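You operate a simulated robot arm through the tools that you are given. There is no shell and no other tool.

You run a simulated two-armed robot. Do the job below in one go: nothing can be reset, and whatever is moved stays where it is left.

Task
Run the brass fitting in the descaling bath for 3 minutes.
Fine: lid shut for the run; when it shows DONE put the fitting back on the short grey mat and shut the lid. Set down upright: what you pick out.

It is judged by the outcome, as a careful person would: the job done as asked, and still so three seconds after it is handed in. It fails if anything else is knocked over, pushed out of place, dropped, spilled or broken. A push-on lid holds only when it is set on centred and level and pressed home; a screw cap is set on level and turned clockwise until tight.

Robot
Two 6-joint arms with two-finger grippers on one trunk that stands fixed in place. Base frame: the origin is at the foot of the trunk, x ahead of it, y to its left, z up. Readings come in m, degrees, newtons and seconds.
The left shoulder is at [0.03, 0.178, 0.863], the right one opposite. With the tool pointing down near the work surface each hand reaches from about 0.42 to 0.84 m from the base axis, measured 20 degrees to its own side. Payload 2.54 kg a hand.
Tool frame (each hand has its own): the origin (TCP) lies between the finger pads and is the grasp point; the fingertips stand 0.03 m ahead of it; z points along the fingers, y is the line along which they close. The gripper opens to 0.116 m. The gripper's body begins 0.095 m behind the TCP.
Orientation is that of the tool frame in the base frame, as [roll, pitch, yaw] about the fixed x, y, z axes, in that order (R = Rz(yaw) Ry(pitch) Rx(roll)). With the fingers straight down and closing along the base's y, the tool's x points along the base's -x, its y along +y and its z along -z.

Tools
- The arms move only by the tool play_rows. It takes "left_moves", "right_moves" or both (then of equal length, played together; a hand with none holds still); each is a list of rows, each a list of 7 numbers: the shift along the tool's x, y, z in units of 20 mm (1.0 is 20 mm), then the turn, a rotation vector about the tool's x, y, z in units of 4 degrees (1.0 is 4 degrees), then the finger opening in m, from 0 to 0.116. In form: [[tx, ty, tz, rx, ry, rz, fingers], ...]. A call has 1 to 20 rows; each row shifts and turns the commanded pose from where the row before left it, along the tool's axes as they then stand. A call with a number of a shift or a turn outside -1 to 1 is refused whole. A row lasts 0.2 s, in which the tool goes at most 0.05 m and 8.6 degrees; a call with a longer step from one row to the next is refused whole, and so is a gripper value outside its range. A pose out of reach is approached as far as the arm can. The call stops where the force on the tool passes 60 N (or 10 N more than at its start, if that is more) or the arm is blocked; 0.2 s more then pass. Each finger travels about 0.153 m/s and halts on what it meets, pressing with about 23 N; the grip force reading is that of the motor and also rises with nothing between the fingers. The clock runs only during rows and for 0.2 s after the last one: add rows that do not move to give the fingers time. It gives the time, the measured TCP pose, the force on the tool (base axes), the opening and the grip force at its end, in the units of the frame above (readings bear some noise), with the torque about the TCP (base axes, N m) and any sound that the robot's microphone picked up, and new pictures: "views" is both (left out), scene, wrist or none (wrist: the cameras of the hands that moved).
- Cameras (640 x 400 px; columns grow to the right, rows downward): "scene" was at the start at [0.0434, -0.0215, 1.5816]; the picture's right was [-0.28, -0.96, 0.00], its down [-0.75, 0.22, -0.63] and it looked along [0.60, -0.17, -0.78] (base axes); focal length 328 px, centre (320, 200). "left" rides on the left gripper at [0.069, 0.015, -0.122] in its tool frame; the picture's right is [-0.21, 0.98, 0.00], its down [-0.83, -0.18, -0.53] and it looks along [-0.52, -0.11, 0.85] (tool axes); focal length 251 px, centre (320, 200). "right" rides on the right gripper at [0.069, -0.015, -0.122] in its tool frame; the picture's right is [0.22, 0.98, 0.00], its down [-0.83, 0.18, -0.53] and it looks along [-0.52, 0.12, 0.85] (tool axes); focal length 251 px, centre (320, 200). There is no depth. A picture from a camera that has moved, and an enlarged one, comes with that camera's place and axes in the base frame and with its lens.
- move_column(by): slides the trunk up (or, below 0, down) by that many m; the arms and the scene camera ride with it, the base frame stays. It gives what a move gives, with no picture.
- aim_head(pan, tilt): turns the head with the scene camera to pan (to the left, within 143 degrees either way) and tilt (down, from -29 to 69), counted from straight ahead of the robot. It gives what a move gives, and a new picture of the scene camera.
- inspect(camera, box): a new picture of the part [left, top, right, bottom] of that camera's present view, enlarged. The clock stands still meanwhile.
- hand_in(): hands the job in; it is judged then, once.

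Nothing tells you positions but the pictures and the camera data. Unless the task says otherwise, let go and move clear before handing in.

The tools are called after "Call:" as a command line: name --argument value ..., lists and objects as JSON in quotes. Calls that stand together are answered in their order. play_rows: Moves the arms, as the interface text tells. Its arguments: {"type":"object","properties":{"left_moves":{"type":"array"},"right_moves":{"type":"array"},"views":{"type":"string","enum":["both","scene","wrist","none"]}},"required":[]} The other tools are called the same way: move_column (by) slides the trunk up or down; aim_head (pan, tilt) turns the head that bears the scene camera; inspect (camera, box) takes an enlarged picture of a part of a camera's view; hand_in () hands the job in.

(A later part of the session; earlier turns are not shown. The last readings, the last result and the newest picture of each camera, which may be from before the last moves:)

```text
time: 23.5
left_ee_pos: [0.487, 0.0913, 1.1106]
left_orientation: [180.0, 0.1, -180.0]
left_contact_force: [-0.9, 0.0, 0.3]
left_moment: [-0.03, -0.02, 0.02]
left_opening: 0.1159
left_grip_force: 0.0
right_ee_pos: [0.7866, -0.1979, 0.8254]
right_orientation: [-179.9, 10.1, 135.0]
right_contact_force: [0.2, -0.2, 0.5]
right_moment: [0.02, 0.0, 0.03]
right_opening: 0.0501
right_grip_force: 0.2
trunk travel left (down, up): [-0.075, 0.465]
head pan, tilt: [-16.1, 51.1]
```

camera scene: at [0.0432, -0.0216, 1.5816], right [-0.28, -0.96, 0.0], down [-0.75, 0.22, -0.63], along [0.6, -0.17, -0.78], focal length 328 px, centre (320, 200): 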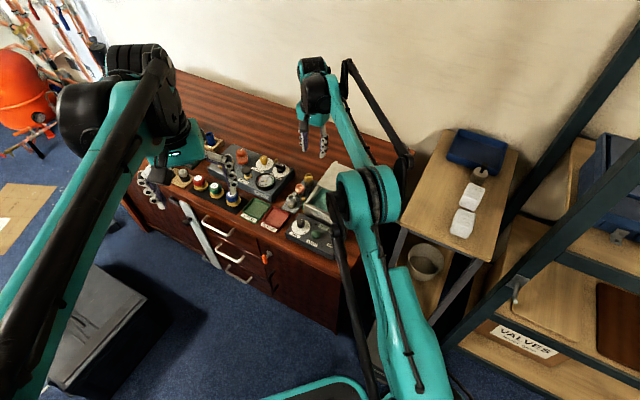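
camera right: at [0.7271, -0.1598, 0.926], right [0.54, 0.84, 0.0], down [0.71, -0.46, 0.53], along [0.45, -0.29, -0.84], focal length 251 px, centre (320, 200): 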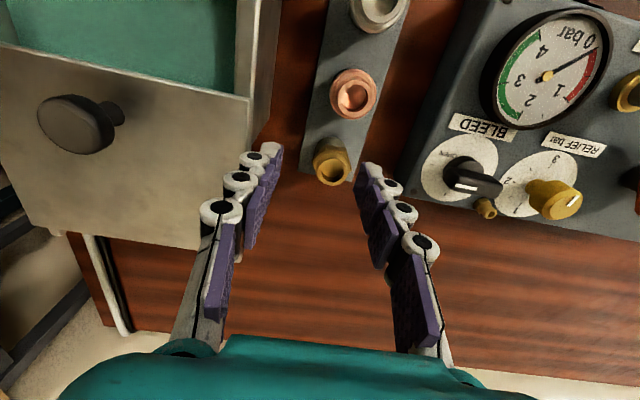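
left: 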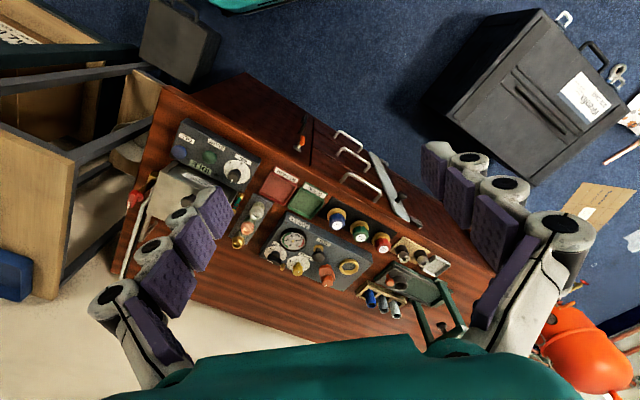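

The trunk is back and the hand tilts 10° with fingers rearward. I'll shift over the fitting and check the reach.

Call:
play_rows --right_moves '[[-0.383, 0.37, 0.068, 0, 0, 0, 0.05], [-0.383, 0.365, 0.068, 0, 0, 0, 0.05], [0.087, 0, 0.492, 0, 0, 0, 0.05], [0.087, 0, 0.492, 0, 0, 0, 0.05], [0, 0, 0, 0, 0, 0, 0.05]]' --views "wrist"

Call:
inspect --camera "right" --box '[240, 80, 400, 230]'

Call:
inspect --camera "scene" --box '[280, 130, 360, 200]'

```text
time: 24.7
left_ee_pos: [0.4872, 0.0912, 1.1092]
left_orientation: [180.0, 0.0, 180.0]
left_contact_force: [1.0, 0.4, 0.8]
left_moment: [0.02, 0.02, -0.03]
left_opening: 0.1159
left_grip_force: 0.2
right_ee_pos: [0.8072, -0.1988, 0.8064]
right_orientation: [-180.0, 10.0, 135.0]
right_contact_force: [-0.6, 0.4, 0.4]
right_moment: [0.0, -0.02, 0.01]
right_opening: 0.0499
right_grip_force: 0.0
trunk travel left (down, up): [-0.075, 0.465]
head pan, tilt: [-16.1, 51.1]
camera right: at [0.7341, -0.1461, 0.9128], right [0.54, 0.84, -0.04], down [0.64, -0.38, 0.67], along [0.55, -0.39, -0.74], focal length 251 px, centre (320, 200)
```

right: 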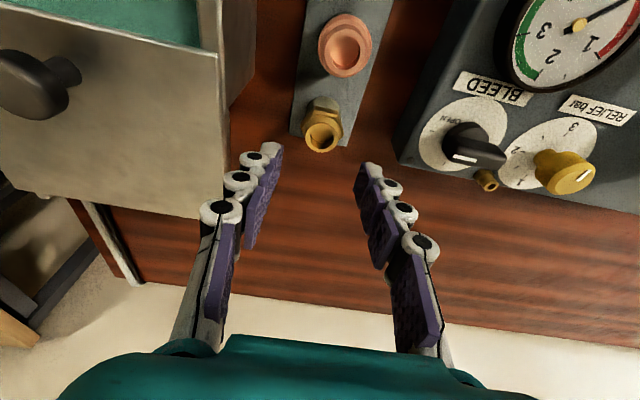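

```text
2.67 times, centred on (320, 155) of right
camera zoom: at [0.7341, -0.1461, 0.9128], right [0.54, 0.84, -0.04], down [0.64, -0.38, 0.67], along [0.55, -0.39, -0.74], focal length 670 px, centre (320, 320)
```

zoom: 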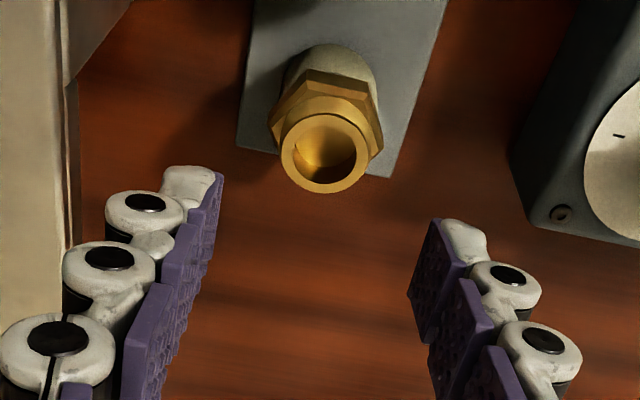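

```text
5.71 times, centred on (320, 165) of scene
camera zoom: at [0.0435, -0.0214, 1.5816], right [-0.28, -0.96, 0.0], down [-0.75, 0.22, -0.63], along [0.6, -0.17, -0.78], focal length 1876 px, centre (320, 400)
```

zoom: 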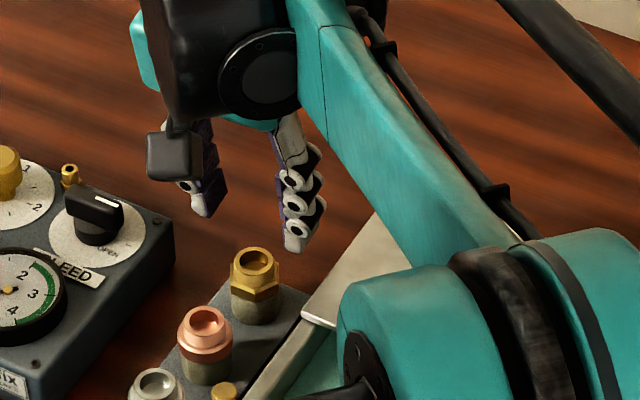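

The fitting is centred under the hand and within reach. I'll descend around it.

Call:
play_rows --right_moves '[[0.14, 0, 0.793, 0, 0, 0, 0.05], [0.14, 0, 0.793, 0, 0, 0, 0.05], [0.14, 0, 0.793, 0, 0, 0, 0.05], [0.14, 0, 0.793, 0, 0, 0, 0.05], [0, 0, 0, 0, 0, 0, 0.05]]' --views "wrist"

Call:
inspect --camera "right" --box '[240, 110, 400, 260]'

Call:
inspect --camera "scene" --box '[280, 140, 340, 200]'

```text
time: 25.9
left_ee_pos: [0.4868, 0.0908, 1.1102]
left_orientation: [-180.0, -0.1, -180.0]
left_contact_force: [-0.1, -0.2, 0.5]
left_moment: [-0.02, -0.02, 0.0]
left_opening: 0.116
left_grip_force: 0.1
right_ee_pos: [0.8076, -0.1979, 0.7399]
right_orientation: [-180.0, 10.0, 135.0]
right_contact_force: [-0.3, -1.0, 1.3]
right_moment: [-0.01, -0.04, 0.04]
right_opening: 0.05
right_grip_force: 0.2
trunk travel left (down, up): [-0.075, 0.465]
head pan, tilt: [-16.1, 51.1]
camera right: at [0.7343, -0.1454, 0.8477], right [0.54, 0.84, -0.04], down [0.64, -0.38, 0.67], along [0.55, -0.39, -0.74], focal length 251 px, centre (320, 200)
```

right: 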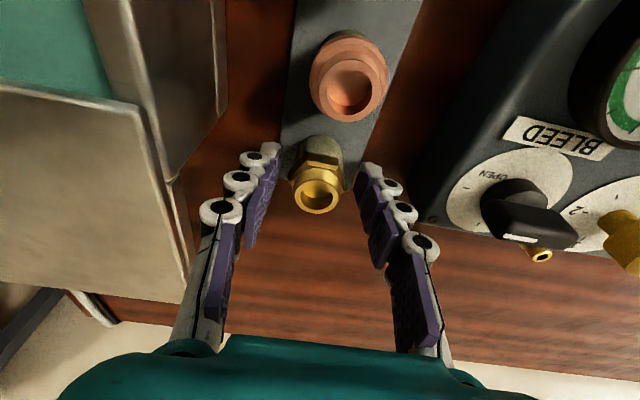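

```text
2.67 times, centred on (320, 185) of right
camera zoom: at [0.7343, -0.1454, 0.8477], right [0.54, 0.84, -0.04], down [0.64, -0.38, 0.67], along [0.55, -0.39, -0.74], focal length 670 px, centre (320, 240)
```

zoom: 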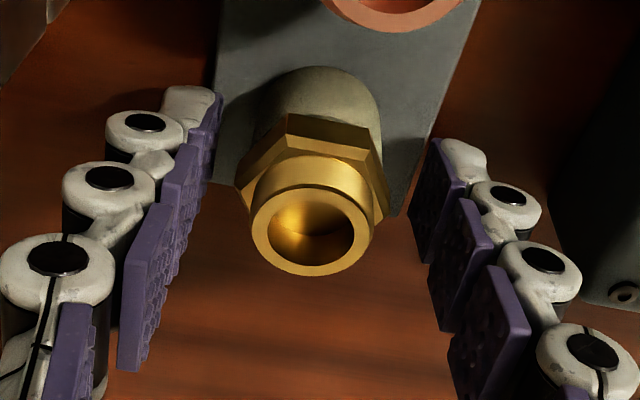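

```text
6.67 times, centred on (310, 170) of scene
camera zoom: at [0.0434, -0.0214, 1.5816], right [-0.28, -0.96, 0.0], down [-0.75, 0.22, -0.63], along [0.6, -0.17, -0.78], focal length 2189 px, centre (387, 400)
```

zoom: 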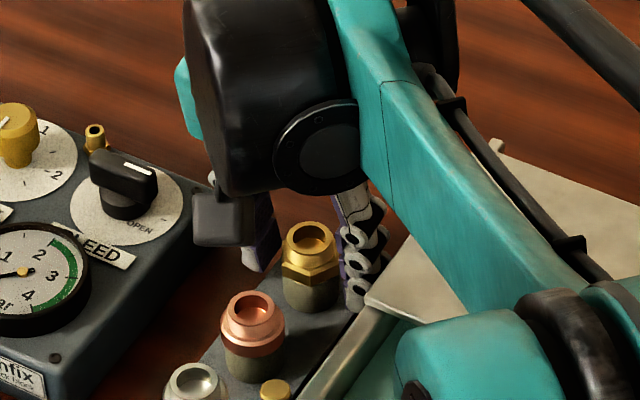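

The fingers straddle the fitting. Before closing I'll check how its hex flats face, so the pads land on flats rather than corners.

Call:
inspect --camera "right" --box '[280, 130, 350, 220]'

Call:
inspect --camera "scene" --box '[300, 165, 325, 190]'

```text
4.44 times, centred on (315, 175) of right
camera zoom: at [0.7343, -0.1454, 0.8477], right [0.54, 0.84, -0.04], down [0.64, -0.38, 0.67], along [0.55, -0.39, -0.74], focal length 1118 px, centre (342, 311)
```

zoom: 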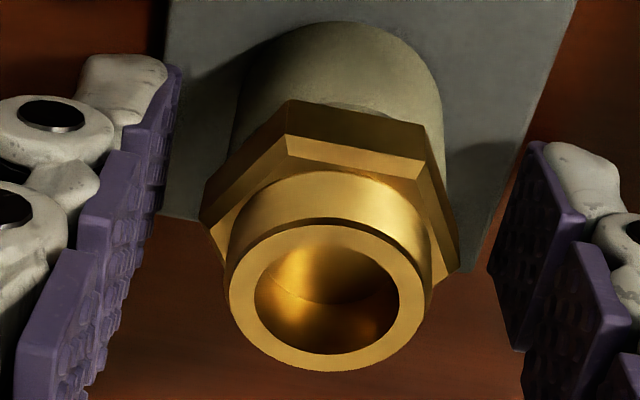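

```text
16.00 times, centred on (312, 178) of scene
camera zoom: at [0.0434, -0.0214, 1.5816], right [-0.28, -0.96, 0.0], down [-0.75, 0.22, -0.63], along [0.6, -0.17, -0.78], focal length 5254 px, centre (440, 560)
```

zoom: 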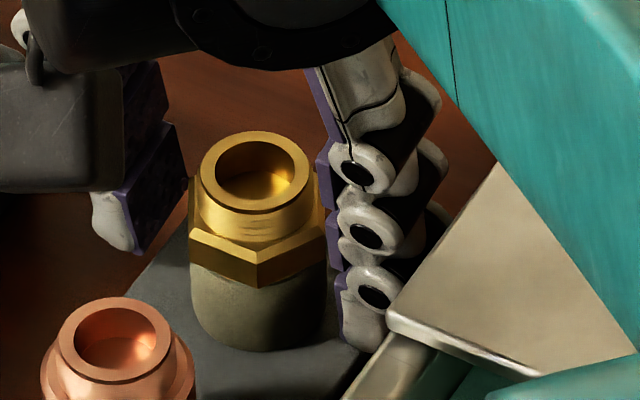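

The hex flats face rearward and ±60° from it, so closing straight across would hit corners. I'll turn the hand 30° about the vertical (to yaw 165°) so the pads meet flats.

Call:
play_rows --right_moves '[[-0.163, 0, 0, 0, 0, 0, 0.05], [0.163, 0, 0, -0.163, 0, -0.923, 0.05], [0, 0, 0, -0.163, 0, -0.923, 0.05], [0, 0, 0, -0.163, 0, -0.923, 0.05], [0, 0, 0, -0.163, 0, -0.923, 0.05], [0, 0, 0, -0.163, 0, -0.923, 0.05], [0, 0, 0, -0.163, 0, -0.923, 0.05], [0, 0, 0, -0.163, 0, -0.923, 0.05], [0, 0, 0, -0.163, 0, -0.923, 0.05], [0, 0, 0, 0, 0, 0, 0.05]]' --views "wrist"

Call:
inspect --camera "right" --box '[240, 110, 400, 260]'

Call:
inspect --camera "scene" --box '[290, 155, 335, 200]'

```text
time: 28.1
left_ee_pos: [0.4869, 0.0911, 1.11]
left_orientation: [-179.9, -0.1, -179.9]
left_contact_force: [-0.4, 0.1, 0.5]
left_moment: [0.0, -0.03, 0.03]
left_opening: 0.1159
left_grip_force: 0.1
right_ee_pos: [0.8077, -0.1989, 0.7404]
right_orientation: [180.0, 10.0, 165.1]
right_contact_force: [0.5, 0.3, 0.3]
right_moment: [0.01, -0.02, 0.0]
right_opening: 0.0503
right_grip_force: 0.1
trunk travel left (down, up): [-0.075, 0.465]
head pan, tilt: [-16.1, 51.1]
camera right: at [0.7179, -0.19, 0.8486], right [0.05, 1.0, -0.04], down [0.74, -0.01, 0.67], along [0.67, -0.06, -0.74], focal length 251 px, centre (320, 200)
```

right: 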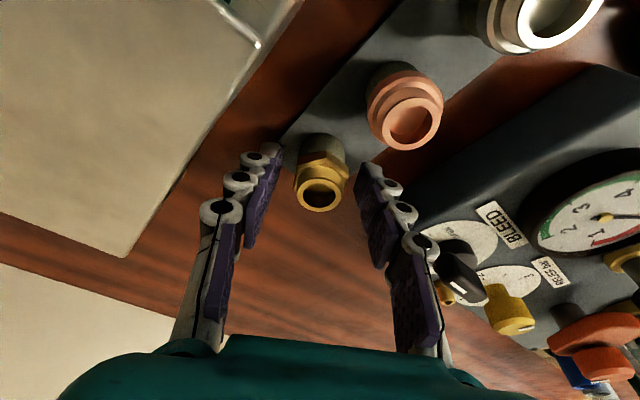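

```text
2.67 times, centred on (320, 185) of right
camera zoom: at [0.7179, -0.19, 0.8486], right [0.05, 1.0, -0.04], down [0.74, -0.01, 0.67], along [0.67, -0.06, -0.74], focal length 670 px, centre (320, 240)
```

zoom: 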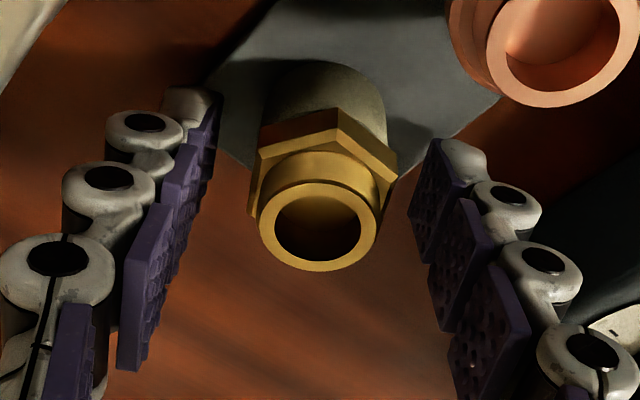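

```text
8.89 times, centred on (312, 178) of scene
camera zoom: at [0.0436, -0.0214, 1.5816], right [-0.28, -0.96, 0.0], down [-0.75, 0.22, -0.63], along [0.6, -0.17, -0.78], focal length 2919 px, centre (387, 400)
```

zoom: 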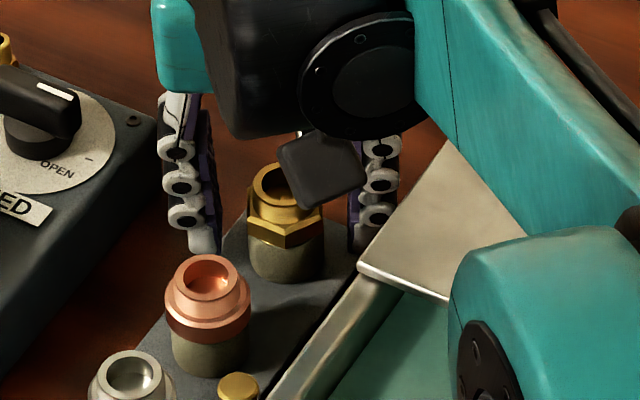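

The pads now face hex flats and the fitting is centred. Closing gently.

Call:
play_rows --right_moves '[[0, 0, 0, 0, 0, 0, 0.042], [0, 0, 0, 0, 0, 0, 0.037], [0, 0, 0, 0, 0, 0, 0.033], [0, 0, 0, 0, 0, 0, 0.028], [0, 0, 0, 0, 0, 0, 0.02], [0, 0, 0, 0, 0, 0, 0.015]]' --views "wrist"

Call:
inspect --camera "right" --box '[240, 110, 400, 260]'

```text
time: 29.5
left_ee_pos: [0.4879, 0.0906, 1.1102]
left_orientation: [-180.0, 0.0, -180.0]
left_contact_force: [-0.3, -0.3, 0.1]
left_moment: [-0.02, -0.01, 0.03]
left_opening: 0.116
left_grip_force: 0.0
right_ee_pos: [0.8076, -0.1994, 0.7404]
right_orientation: [-180.0, 10.1, 165.0]
right_contact_force: [1.3, -0.8, 0.7]
right_moment: [0.01, -0.01, 0.0]
right_opening: 0.0304
right_grip_force: 23.0
trunk travel left (down, up): [-0.075, 0.465]
head pan, tilt: [-16.1, 51.1]
camera right: at [0.7179, -0.1901, 0.8486], right [0.05, 1.0, -0.04], down [0.74, -0.01, 0.67], along [0.67, -0.06, -0.74], focal length 251 px, centre (320, 200)
```

right: 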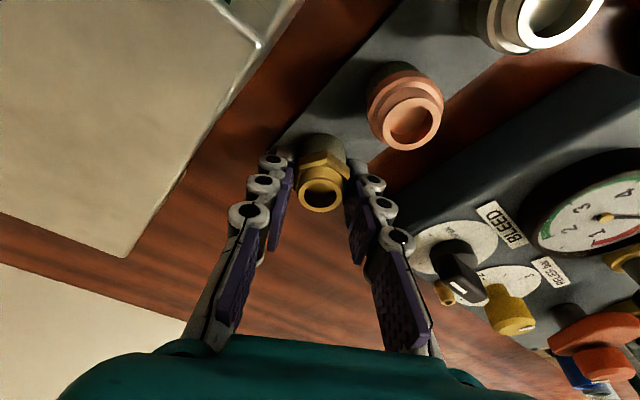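

```text
2.67 times, centred on (320, 185) of right
camera zoom: at [0.7179, -0.1901, 0.8486], right [0.05, 1.0, -0.04], down [0.74, -0.01, 0.67], along [0.67, -0.06, -0.74], focal length 670 px, centre (320, 240)
```

zoom: 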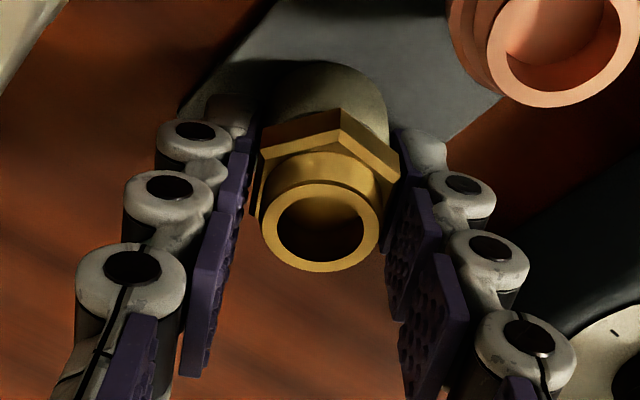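

The brass fitting is gripped on its flats (30 mm). I'll lift it straight up and check it's held.

Call:
play_rows --right_moves '[[-0.087, 0, -0.492, 0, 0, 0, 0.015], [-0.152, 0, -0.862, 0, 0, 0, 0.015], [-0.152, 0, -0.862, 0, 0, 0, 0.015], [-0.152, 0, -0.862, 0, 0, 0, 0.015], [-0.152, 0, -0.862, 0, 0, 0, 0.015], [-0.152, 0, -0.862, 0, 0, 0, 0.015], [-0.152, 0, -0.862, 0, 0, 0, 0.015], [-0.152, 0, -0.862, 0, 0, 0, 0.015], [0, 0, 0, 0, 0, 0, 0.015]]' --views "both"

Call:
inspect --camera "right" --box '[240, 110, 400, 260]'

Call:
inspect --camera "scene" --box '[270, 100, 390, 200]'

```text
time: 31.5
left_ee_pos: [0.4871, 0.0916, 1.1085]
left_orientation: [180.0, 0.0, 180.0]
left_contact_force: [0.3, 0.2, -0.4]
left_moment: [0.03, 0.01, 0.03]
left_opening: 0.1161
left_grip_force: 0.1
right_ee_pos: [0.8077, -0.1986, 0.8716]
right_orientation: [-179.9, 9.9, 165.0]
right_contact_force: [-0.4, -0.9, -0.4]
right_moment: [0.0, -0.01, 0.0]
right_opening: 0.0146
right_grip_force: 0.0
trunk travel left (down, up): [-0.075, 0.465]
head pan, tilt: [-16.1, 51.1]
camera scene: at [0.0438, -0.0215, 1.5816], right [-0.28, -0.96, 0.0], down [-0.75, 0.22, -0.63], along [0.6, -0.17, -0.78], focal length 328 px, centre (320, 200)
camera right: at [0.7181, -0.1901, 0.9805], right [0.05, 1.0, -0.04], down [0.74, -0.01, 0.67], along [0.67, -0.06, -0.74], focal length 251 px, centre (320, 200)
```

scene: 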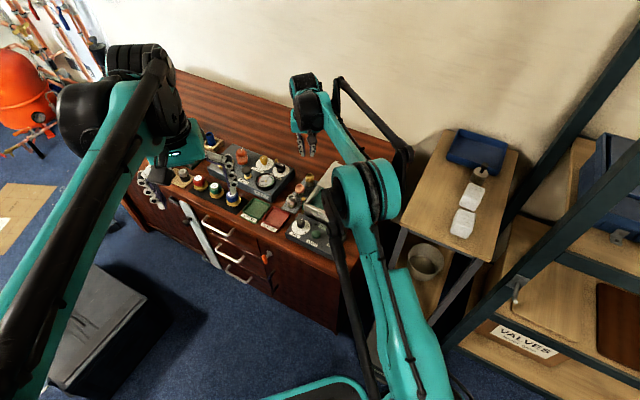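
right: 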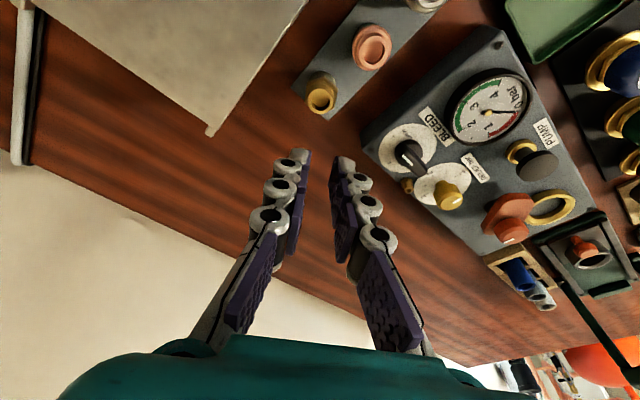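

```text
2.67 times, centred on (320, 185) of right
camera zoom: at [0.7181, -0.1901, 0.9805], right [0.05, 1.0, -0.04], down [0.74, -0.01, 0.67], along [0.67, -0.06, -0.74], focal length 670 px, centre (320, 240)
```

zoom: 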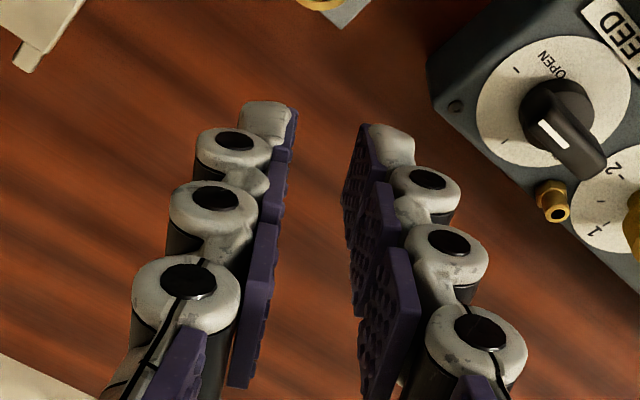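

```text
4.00 times, centred on (330, 150) of scene
camera zoom: at [0.0438, -0.0215, 1.5816], right [-0.28, -0.96, 0.0], down [-0.75, 0.22, -0.63], along [0.6, -0.17, -0.78], focal length 1314 px, centre (280, 400)
```

zoom: 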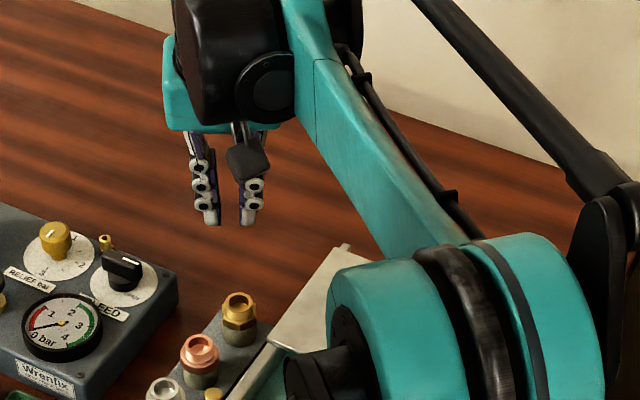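

The fitting did not come up: the fingers closed to 15 mm as they rose, so the grip slipped off. I'll check that it still stands where it was.

Call:
inspect --camera "scene" --box '[290, 160, 335, 205]'

Call:
inspect --camera "right" --box '[280, 0, 420, 130]'

```text
8.89 times, centred on (312, 182) of scene
camera zoom: at [0.0438, -0.0215, 1.5816], right [-0.28, -0.96, 0.0], down [-0.75, 0.22, -0.63], along [0.6, -0.17, -0.78], focal length 2919 px, centre (387, 356)
```

zoom: 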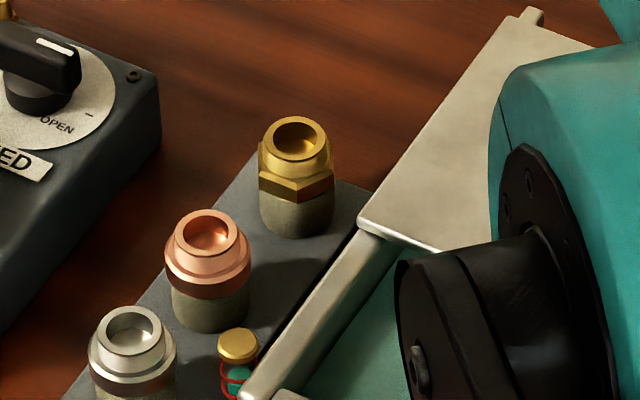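

```text
3.08 times, centred on (350, 65) of right
camera zoom: at [0.7181, -0.1901, 0.9805], right [0.05, 1.0, -0.04], down [0.74, -0.01, 0.67], along [0.67, -0.06, -0.74], focal length 774 px, centre (228, 615)
```

zoom: 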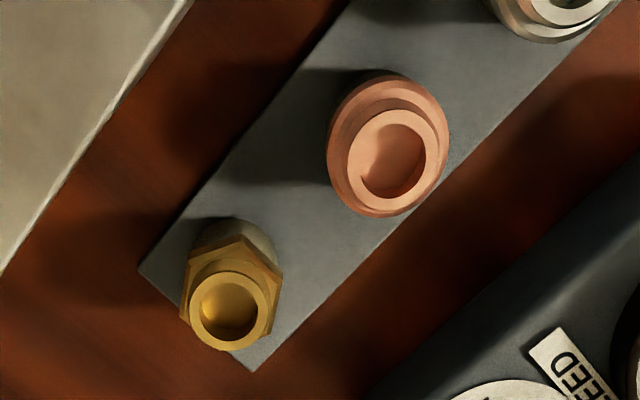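

The fitting still stands upright on the mat, maybe shifted a few mm. I'll reopen, come down partway and re-measure before gripping more firmly.

Call:
play_rows --right_moves '[[0, 0, 0, 0, 0, 0, 0.05], [0, 0, 0, 0, 0, 0, 0.05], [0.145, 0, 0.822, 0, 0, 0, 0.05], [0.145, 0, 0.822, 0, 0, 0, 0.05], [0.145, 0, 0.822, 0, 0, 0, 0.05], [0.145, 0, 0.822, 0, 0, 0, 0.05], [0, 0, 0, 0, 0, 0, 0.05]]' --views "wrist"

Call:
inspect --camera "right" --box '[240, 60, 400, 210]'

```text
time: 33.1
left_ee_pos: [0.4871, 0.091, 1.11]
left_orientation: [180.0, 0.1, 180.0]
left_contact_force: [0.0, -0.3, 0.5]
left_moment: [-0.01, -0.03, 0.0]
left_opening: 0.1159
left_grip_force: 0.0
right_ee_pos: [0.8075, -0.1993, 0.8066]
right_orientation: [-180.0, 10.0, 165.1]
right_contact_force: [0.4, 0.0, 0.2]
right_moment: [-0.02, -0.03, 0.01]
right_opening: 0.0501
right_grip_force: 0.1
trunk travel left (down, up): [-0.075, 0.465]
head pan, tilt: [-16.1, 51.1]
camera right: at [0.7176, -0.1907, 0.9141], right [0.05, 1.0, -0.04], down [0.74, -0.01, 0.67], along [0.67, -0.06, -0.74], focal length 251 px, centre (320, 200)
```

right: 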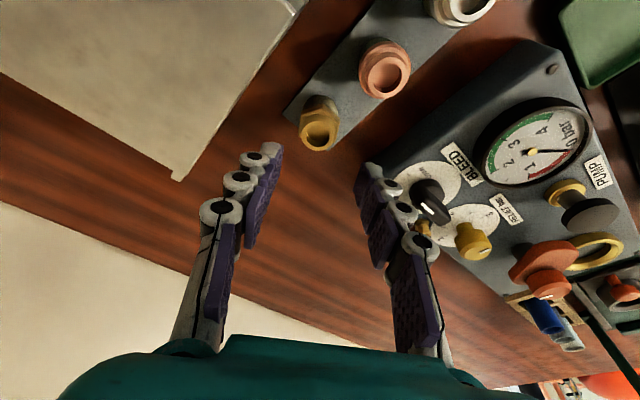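

```text
2.67 times, centred on (320, 135) of right
camera zoom: at [0.7176, -0.1907, 0.9141], right [0.05, 1.0, -0.04], down [0.74, -0.01, 0.67], along [0.67, -0.06, -0.74], focal length 670 px, centre (320, 373)
```

zoom: 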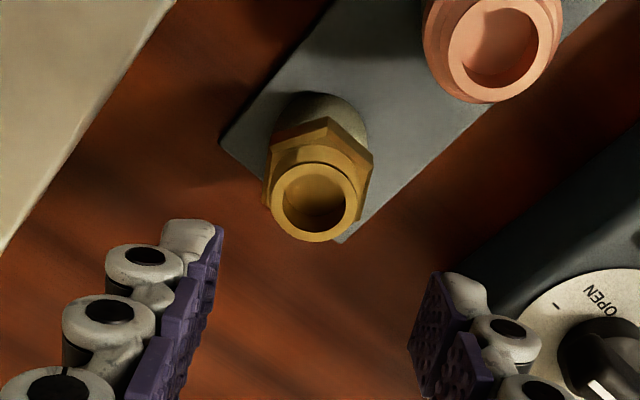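

The fitting has moved about 4 mm; I'll correct for that and go down slightly lower than before for a fuller grip.

Call:
play_rows --right_moves '[[0.0, -0.18, 0, 0, 0, 0, 0.05], [0.151, 0, 0.857, 0, 0, 0, 0.05], [0.151, 0, 0.857, 0, 0, 0, 0.05], [0.151, 0, 0.857, 0, 0, 0, 0.05], [0.151, 0, 0.857, 0, 0, 0, 0.05], [0, 0, 0, 0, 0, 0, 0.05]]' --views "wrist"

Call:
inspect --camera "right" --box '[260, 120, 380, 240]'

```text
time: 34.5
left_ee_pos: [0.4874, 0.0908, 1.1105]
left_orientation: [180.0, -0.1, 180.0]
left_contact_force: [-0.4, -0.6, 0.2]
left_moment: [-0.01, 0.02, -0.02]
left_opening: 0.1159
left_grip_force: 0.1
right_ee_pos: [0.8054, -0.2022, 0.7352]
right_orientation: [180.0, 10.1, 164.9]
right_contact_force: [0.5, 0.4, -1.3]
right_moment: [0.01, 0.0, 0.0]
right_opening: 0.0499
right_grip_force: 0.0
trunk travel left (down, up): [-0.075, 0.465]
head pan, tilt: [-16.1, 51.1]
camera right: at [0.7157, -0.1939, 0.8446], right [0.05, 1.0, -0.04], down [0.74, -0.01, 0.67], along [0.67, -0.06, -0.74], focal length 251 px, centre (320, 200)
```

right: 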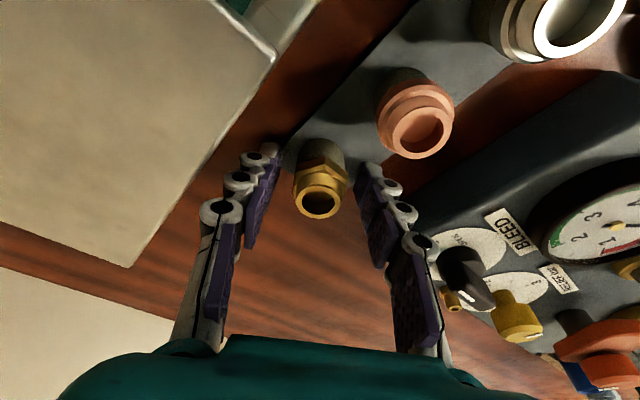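

```text
3.33 times, centred on (320, 180) of right
camera zoom: at [0.7157, -0.1939, 0.8446], right [0.05, 1.0, -0.04], down [0.74, -0.01, 0.67], along [0.67, -0.06, -0.74], focal length 838 px, centre (320, 267)
```

zoom: 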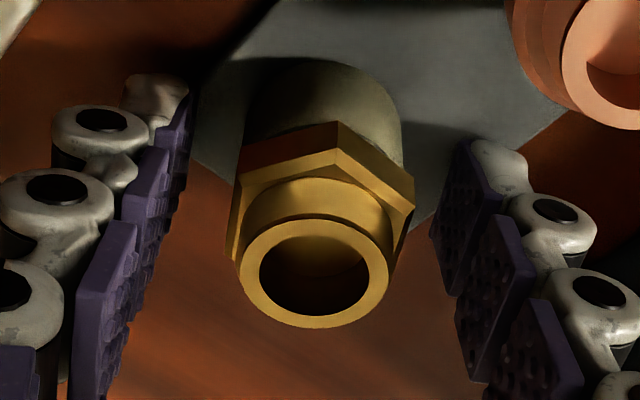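

The fitting is between the pads with the hex flats facing them. Closing with full command and giving it time.

Call:
play_rows --right_moves '[[0, 0, 0, 0, 0, 0, 0.04], [0, 0, 0, 0, 0, 0, 0.034], [0, 0, 0, 0, 0, 0, 0.02], [0, 0, 0, 0, 0, 0, 0.0], [0, 0, 0, 0, 0, 0, 0.0], [0, 0, 0, 0, 0, 0, 0.0], [0, 0, 0, 0, 0, 0, 0.0], [0, 0, 0, 0, 0, 0, 0.0]]' --views "wrist"

Call:
inspect --camera "right" --box '[260, 120, 380, 240]'

```text
time: 36.3
left_ee_pos: [0.4872, 0.0907, 1.1082]
left_orientation: [180.0, 0.0, -179.9]
left_contact_force: [0.3, -0.2, 0.3]
left_moment: [-0.01, -0.01, -0.02]
left_opening: 0.1161
left_grip_force: 0.1
right_ee_pos: [0.8061, -0.2021, 0.7375]
right_orientation: [180.0, 10.0, 165.0]
right_contact_force: [-0.3, -0.1, 0.5]
right_moment: [-0.03, 0.01, 0.0]
right_opening: 0.0306
right_grip_force: 22.5
trunk travel left (down, up): [-0.075, 0.465]
head pan, tilt: [-16.1, 51.1]
camera right: at [0.7158, -0.1939, 0.8447], right [0.05, 1.0, -0.04], down [0.74, -0.01, 0.67], along [0.67, -0.06, -0.74], focal length 251 px, centre (320, 200)
```

right: 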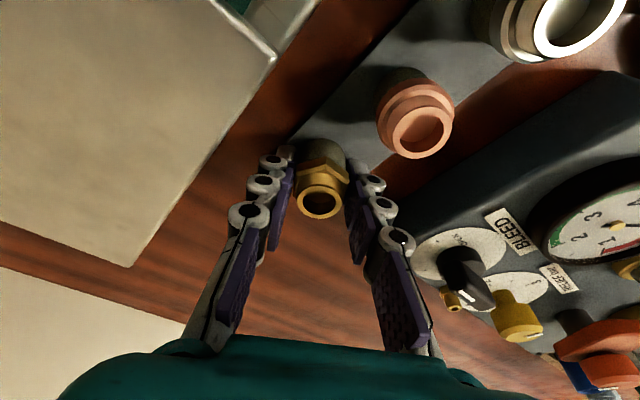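

```text
3.33 times, centred on (320, 180) of right
camera zoom: at [0.7158, -0.1939, 0.8447], right [0.05, 1.0, -0.04], down [0.74, -0.01, 0.67], along [0.67, -0.06, -0.74], focal length 838 px, centre (320, 267)
```

zoom: 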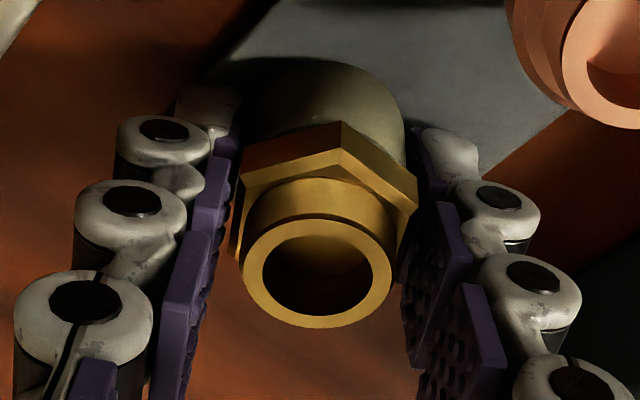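

Grip is at 30.6 mm. I'll lift very slowly, a few millimetres, to see whether it follows.

Call:
play_rows --right_moves '[[-0.017, 0, -0.098, 0, 0, 0, 0.0], [-0.017, 0, -0.098, 0, 0, 0, 0.0], [-0.017, 0, -0.098, 0, 0, 0, 0.0], [-0.017, 0, -0.098, 0, 0, 0, 0.0], [0, 0, 0, 0, 0, 0, 0.0]]' --views "none"

Call:
inspect --camera "right" --box '[260, 120, 380, 240]'

Call:
inspect --camera "scene" --box '[295, 160, 330, 200]'

```text
time: 37.5
left_ee_pos: [0.4867, 0.0907, 1.1088]
left_orientation: [-180.0, 0.0, -180.0]
left_contact_force: [0.7, 0.6, 0.6]
left_moment: [-0.01, -0.01, 0.0]
left_opening: 0.1161
left_grip_force: 0.0
right_ee_pos: [0.8073, -0.2017, 0.7445]
right_orientation: [-180.0, 10.0, 165.0]
right_contact_force: [-0.3, 0.2, -0.5]
right_moment: [0.01, -0.01, 0.03]
right_opening: 0.0304
right_grip_force: 23.3
trunk travel left (down, up): [-0.075, 0.465]
head pan, tilt: [-16.1, 51.1]
```

```text
3.33 times, centred on (320, 180) of right
camera zoom: at [0.7165, -0.1938, 0.8521], right [0.05, 1.0, -0.04], down [0.74, -0.01, 0.67], along [0.67, -0.06, -0.74], focal length 838 px, centre (320, 267)
```

zoom: 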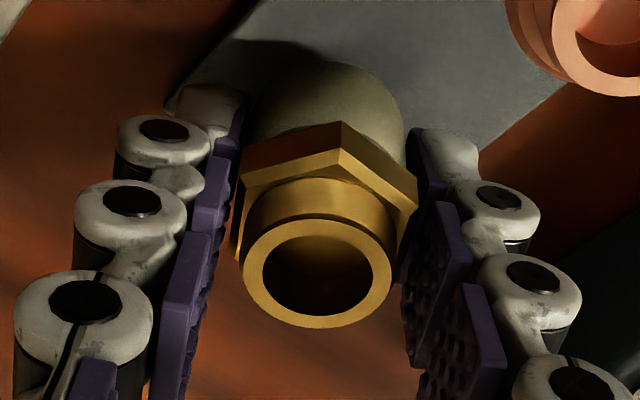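

```text
10.00 times, centred on (312, 180) of scene
camera zoom: at [0.0437, -0.0215, 1.5816], right [-0.28, -0.96, 0.0], down [-0.75, 0.22, -0.63], along [0.6, -0.17, -0.78], focal length 3284 px, centre (395, 400)
```

zoom: 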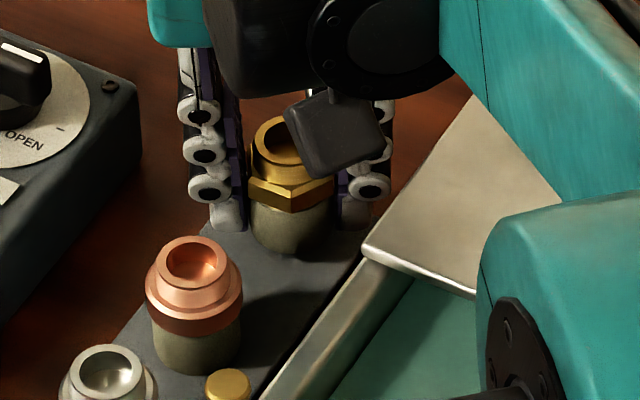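

It follows the hand this time. I'll keep lifting slowly.

Call:
play_rows --right_moves '[[-0.026, 0, -0.148, 0, 0, 0, 0.0], [-0.035, 0, -0.197, 0, 0, 0, 0.0], [-0.043, 0, -0.246, 0, 0, 0, 0.0], [-0.052, 0, -0.295, 0, 0, 0, 0.0], [-0.052, 0, -0.295, 0, 0, 0, 0.0], [-0.052, 0, -0.295, 0, 0, 0, 0.0], [-0.052, 0, -0.295, 0, 0, 0, 0.0], [-0.052, 0, -0.295, 0, 0, 0, 0.0], [-0.052, 0, -0.295, 0, 0, 0, 0.0], [-0.035, 0, -0.197, 0, 0, 0, 0.0], [-0.017, 0, -0.098, 0, 0, 0, 0.0], [0, 0, 0, 0, 0, 0, 0.0]]' --views "wrist"

Call:
inspect --camera "right" --box '[260, 120, 380, 240]'

Call:
inspect --camera "scene" --box '[285, 140, 345, 200]'

```text
time: 40.1
left_ee_pos: [0.4878, 0.0908, 1.1096]
left_orientation: [-180.0, 0.0, 180.0]
left_contact_force: [0.4, 0.0, -0.1]
left_moment: [-0.02, 0.01, 0.0]
left_opening: 0.1159
left_grip_force: 0.0
right_ee_pos: [0.8071, -0.2034, 0.7986]
right_orientation: [180.0, 10.0, 165.0]
right_contact_force: [-0.3, 0.1, -1.2]
right_moment: [-0.03, 0.01, 0.0]
right_opening: 0.0305
right_grip_force: 23.1
trunk travel left (down, up): [-0.075, 0.465]
head pan, tilt: [-16.1, 51.1]
camera right: at [0.717, -0.1945, 0.9066], right [0.05, 1.0, -0.04], down [0.74, -0.01, 0.67], along [0.67, -0.06, -0.74], focal length 251 px, centre (320, 200)
```

right: 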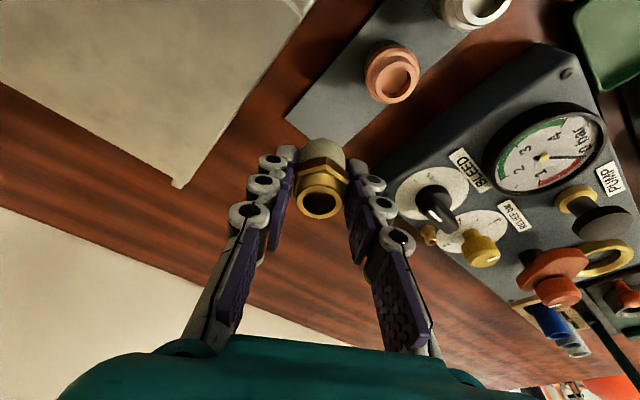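

```text
3.33 times, centred on (320, 180) of right
camera zoom: at [0.717, -0.1945, 0.9066], right [0.05, 1.0, -0.04], down [0.74, -0.01, 0.67], along [0.67, -0.06, -0.74], focal length 838 px, centre (320, 267)
```

zoom: 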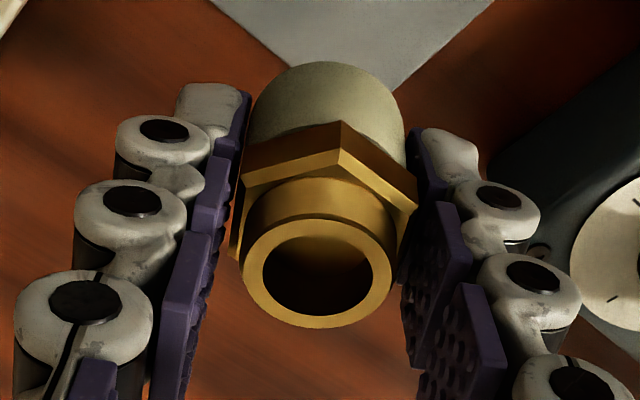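

```text
6.67 times, centred on (315, 170) of scene
camera zoom: at [0.0437, -0.0215, 1.5816], right [-0.28, -0.96, 0.0], down [-0.75, 0.22, -0.63], along [0.6, -0.17, -0.78], focal length 2189 px, centre (353, 400)
```

zoom: 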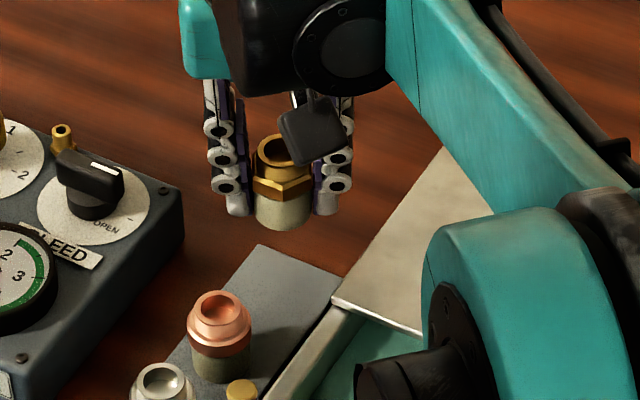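

The fitting is held firmly. I'll lift it to clear the lid and knob.

Call:
play_rows --right_moves '[[-0.026, 0, -0.148, 0, 0, 0, 0.0], [-0.052, 0, -0.295, 0, 0, 0, 0.0], [-0.065, 0, -0.369, 0, 0, 0, 0.0], [-0.065, 0, -0.369, 0, 0, 0, 0.0], [-0.065, 0, -0.369, 0, 0, 0, 0.0], [-0.065, 0, -0.369, 0, 0, 0, 0.0], [-0.065, 0, -0.369, 0, 0, 0, 0.0], [-0.065, 0, -0.369, 0, 0, 0, 0.0], [-0.065, 0, -0.369, 0, 0, 0, 0.0], [-0.065, 0, -0.369, 0, 0, 0, 0.0], [-0.035, 0, -0.197, 0, 0, 0, 0.0], [0, 0, 0, 0, 0, 0, 0.0]]' --views "none"

Call:
play_rows --right_moves '[[0.12, -0.053, -0.021, 0, 0, 0, 0.0], [0.24, -0.106, -0.042, 0, 0, 0, 0.0], [0.36, -0.16, -0.064, 0, 0, 0, 0.0], [0.4, -0.177, -0.07, 0, 0, 0, 0.0], [0.4, -0.177, -0.07, 0, 0, 0, 0.0], [0.4, -0.177, -0.07, 0, 0, 0, 0.0], [0.4, -0.177, -0.07, 0, 0, 0, 0.0], [0.4, -0.177, -0.07, 0, 0, 0, 0.0], [0.4, -0.177, -0.07, 0, 0, 0, 0.0], [0.4, -0.177, -0.07, 0, 0, 0, 0.0], [0.4, -0.177, -0.07, 0, 0, 0, 0.0], [0.4, -0.177, -0.07, 0, 0, 0, 0.0], [0.4, -0.177, -0.07, 0, 0, 0, 0.0], [0.4, -0.177, -0.07, 0, 0, 0, 0.0], [0.4, -0.177, -0.07, 0, 0, 0, 0.0], [0.4, -0.177, -0.07, 0, 0, 0, 0.0], [0.4, -0.177, -0.07, 0, 0, 0, 0.0], [0.36, -0.16, -0.064, 0, 0, 0, 0.0], [0.24, -0.106, -0.042, 0, 0, 0, 0.0], [0.12, -0.053, -0.021, 0, 0, 0, 0.0]]' --views "both"

Call:
inspect --camera "scene" --box '[280, 130, 400, 240]'

Call:
inspect --camera "right" --box '[220, 50, 420, 230]'

```text
time: 42.7
left_ee_pos: [0.4874, 0.0914, 1.11]
left_orientation: [179.9, 0.0, -179.9]
left_contact_force: [0.5, -0.2, 0.6]
left_moment: [0.0, 0.01, -0.01]
left_opening: 0.1163
left_grip_force: 0.1
right_ee_pos: [0.8058, -0.2036, 0.871]
right_orientation: [180.0, 10.0, 165.0]
right_contact_force: [0.3, 0.6, -1.4]
right_moment: [0.05, -0.01, 0.01]
right_opening: 0.0305
right_grip_force: 23.4
trunk travel left (down, up): [-0.075, 0.465]
head pan, tilt: [-16.1, 51.1]
```

```text
time: 46.9
left_ee_pos: [0.488, 0.0916, 1.1096]
left_orientation: [-180.0, -0.1, -180.0]
left_contact_force: [0.3, -0.4, 0.8]
left_moment: [0.0, 0.04, 0.02]
left_opening: 0.1159
left_grip_force: 0.1
right_ee_pos: [0.6516, -0.2267, 0.8716]
right_orientation: [179.9, 10.0, 165.0]
right_contact_force: [0.4, -0.3, -0.9]
right_moment: [-0.04, 0.0, 0.01]
right_opening: 0.0304
right_grip_force: 23.1
trunk travel left (down, up): [-0.075, 0.465]
head pan, tilt: [-16.1, 51.1]
camera scene: at [0.0435, -0.0215, 1.5816], right [-0.28, -0.96, 0.0], down [-0.75, 0.22, -0.63], along [0.6, -0.17, -0.78], focal length 328 px, centre (320, 200)
camera right: at [0.562, -0.217, 0.9797], right [0.05, 1.0, -0.04], down [0.74, -0.01, 0.67], along [0.67, -0.06, -0.74], focal length 251 px, centre (320, 200)
```

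scene: 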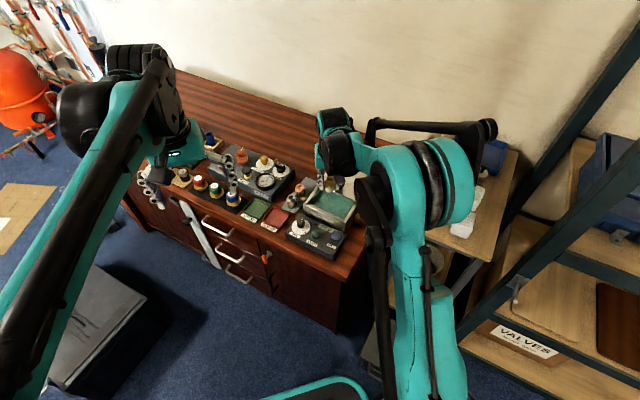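
right: 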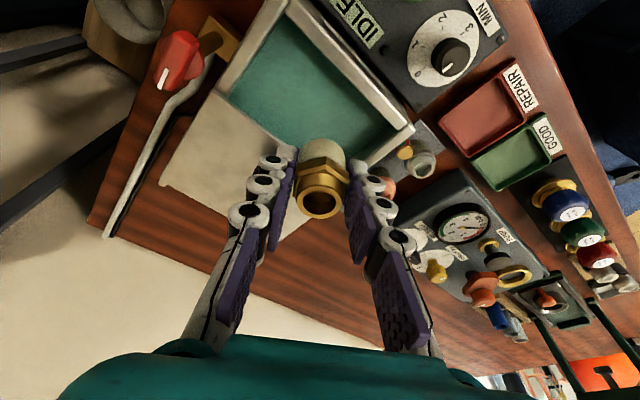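

```text
3.64 times, centred on (340, 185) of scene
camera zoom: at [0.0435, -0.0215, 1.5816], right [-0.28, -0.96, 0.0], down [-0.75, 0.22, -0.63], along [0.6, -0.17, -0.78], focal length 1194 px, centre (247, 254)
```

zoom: 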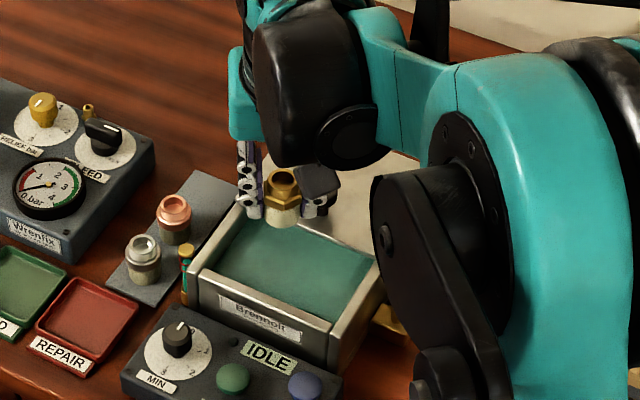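

```text
2.22 times, centred on (320, 140) of right
camera zoom: at [0.562, -0.217, 0.9797], right [0.05, 1.0, -0.04], down [0.74, -0.01, 0.67], along [0.67, -0.06, -0.74], focal length 559 px, centre (320, 333)
```

zoom: 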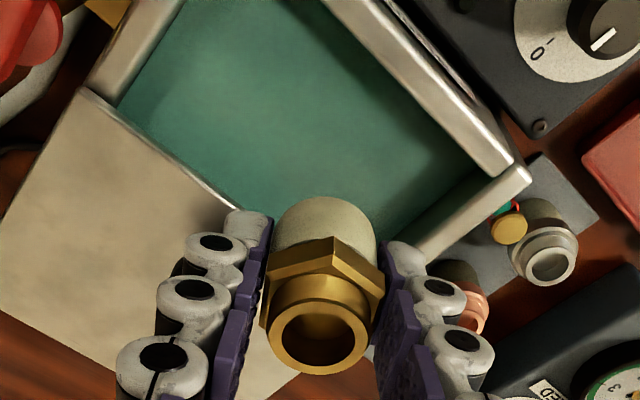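

The fitting hangs upright over the open bath. I'll nudge to the middle of the opening and lower it toward the solution.

Call:
play_rows --right_moves '[[0.085, -0.12, -0.015, 0, 0, 0, 0.0], [0.085, -0.123, -0.015, 0, 0, 0, 0.0], [0.034, 0, 0.194, 0, 0, 0, 0.0], [0.068, 0, 0.387, 0, 0, 0, 0.0], [0.068, 0, 0.387, 0, 0, 0, 0.0], [0.068, 0, 0.387, 0, 0, 0, 0.0], [0.068, 0, 0.387, 0, 0, 0, 0.0], [0.068, 0, 0.387, 0, 0, 0, 0.0], [0.068, 0, 0.387, 0, 0, 0, 0.0], [0.068, 0, 0.387, 0, 0, 0, 0.0], [0.034, 0, 0.194, 0, 0, 0, 0.0], [0, 0, 0, 0, 0, 0, 0.0]]' --views "both"

Call:
inspect --camera "scene" --box '[280, 150, 380, 240]'

Call:
inspect --camera "right" --box '[220, 50, 420, 230]'

```text
time: 49.5
left_ee_pos: [0.4857, 0.091, 1.1097]
left_orientation: [180.0, 0.0, -179.9]
left_contact_force: [0.7, 0.4, 0.2]
left_moment: [0.02, -0.01, 0.01]
left_opening: 0.1161
left_grip_force: 0.1
right_ee_pos: [0.6475, -0.2282, 0.8074]
right_orientation: [180.0, 10.0, 164.9]
right_contact_force: [0.3, 0.7, -1.4]
right_moment: [0.01, 0.0, 0.01]
right_opening: 0.0306
right_grip_force: 23.2
trunk travel left (down, up): [-0.075, 0.465]
head pan, tilt: [-16.1, 51.1]
camera scene: at [0.0436, -0.0215, 1.5816], right [-0.28, -0.96, 0.0], down [-0.75, 0.22, -0.63], along [0.6, -0.17, -0.78], focal length 328 px, centre (320, 200)
camera right: at [0.5575, -0.2197, 0.9167], right [0.05, 1.0, -0.04], down [0.74, -0.01, 0.67], along [0.67, -0.06, -0.74], focal length 251 px, centre (320, 200)
```

scene: 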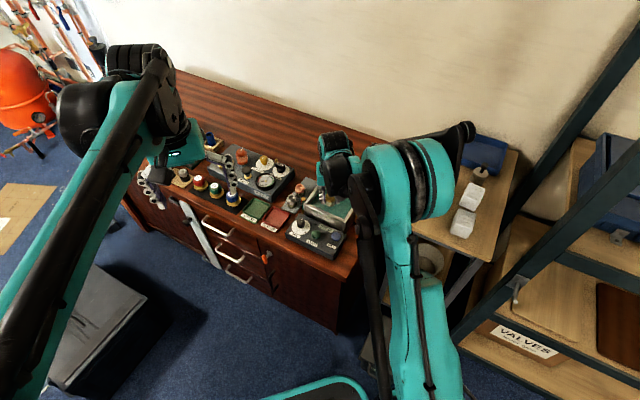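
right: 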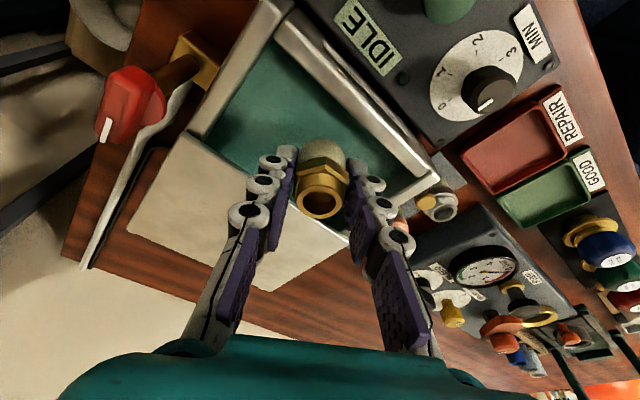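

```text
4.44 times, centred on (330, 195) of scene
camera zoom: at [0.0436, -0.0215, 1.5816], right [-0.28, -0.96, 0.0], down [-0.75, 0.22, -0.63], along [0.6, -0.17, -0.78], focal length 1459 px, centre (276, 222)
```

zoom: 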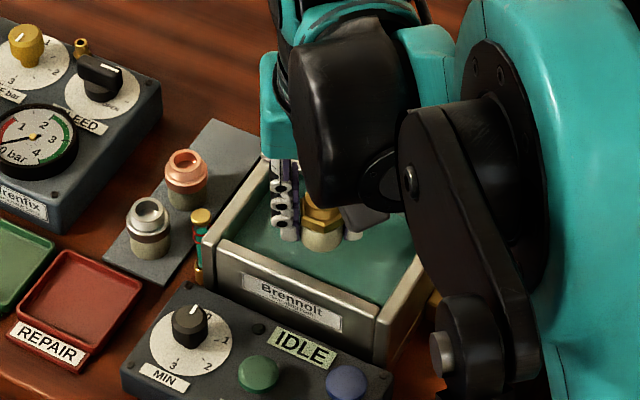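

```text
2.22 times, centred on (320, 140) of right
camera zoom: at [0.5575, -0.2197, 0.9167], right [0.05, 1.0, -0.04], down [0.74, -0.01, 0.67], along [0.67, -0.06, -0.74], focal length 559 px, centre (320, 333)
```

zoom: 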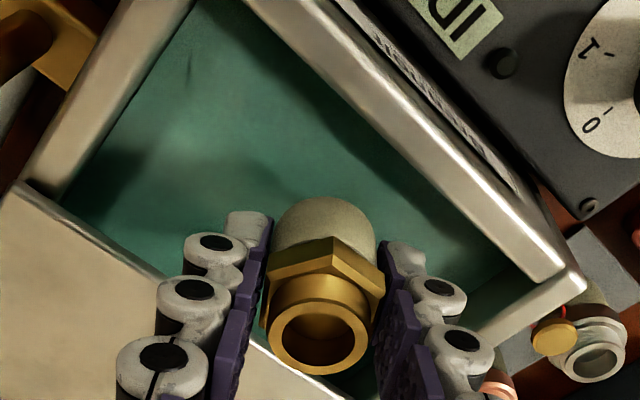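

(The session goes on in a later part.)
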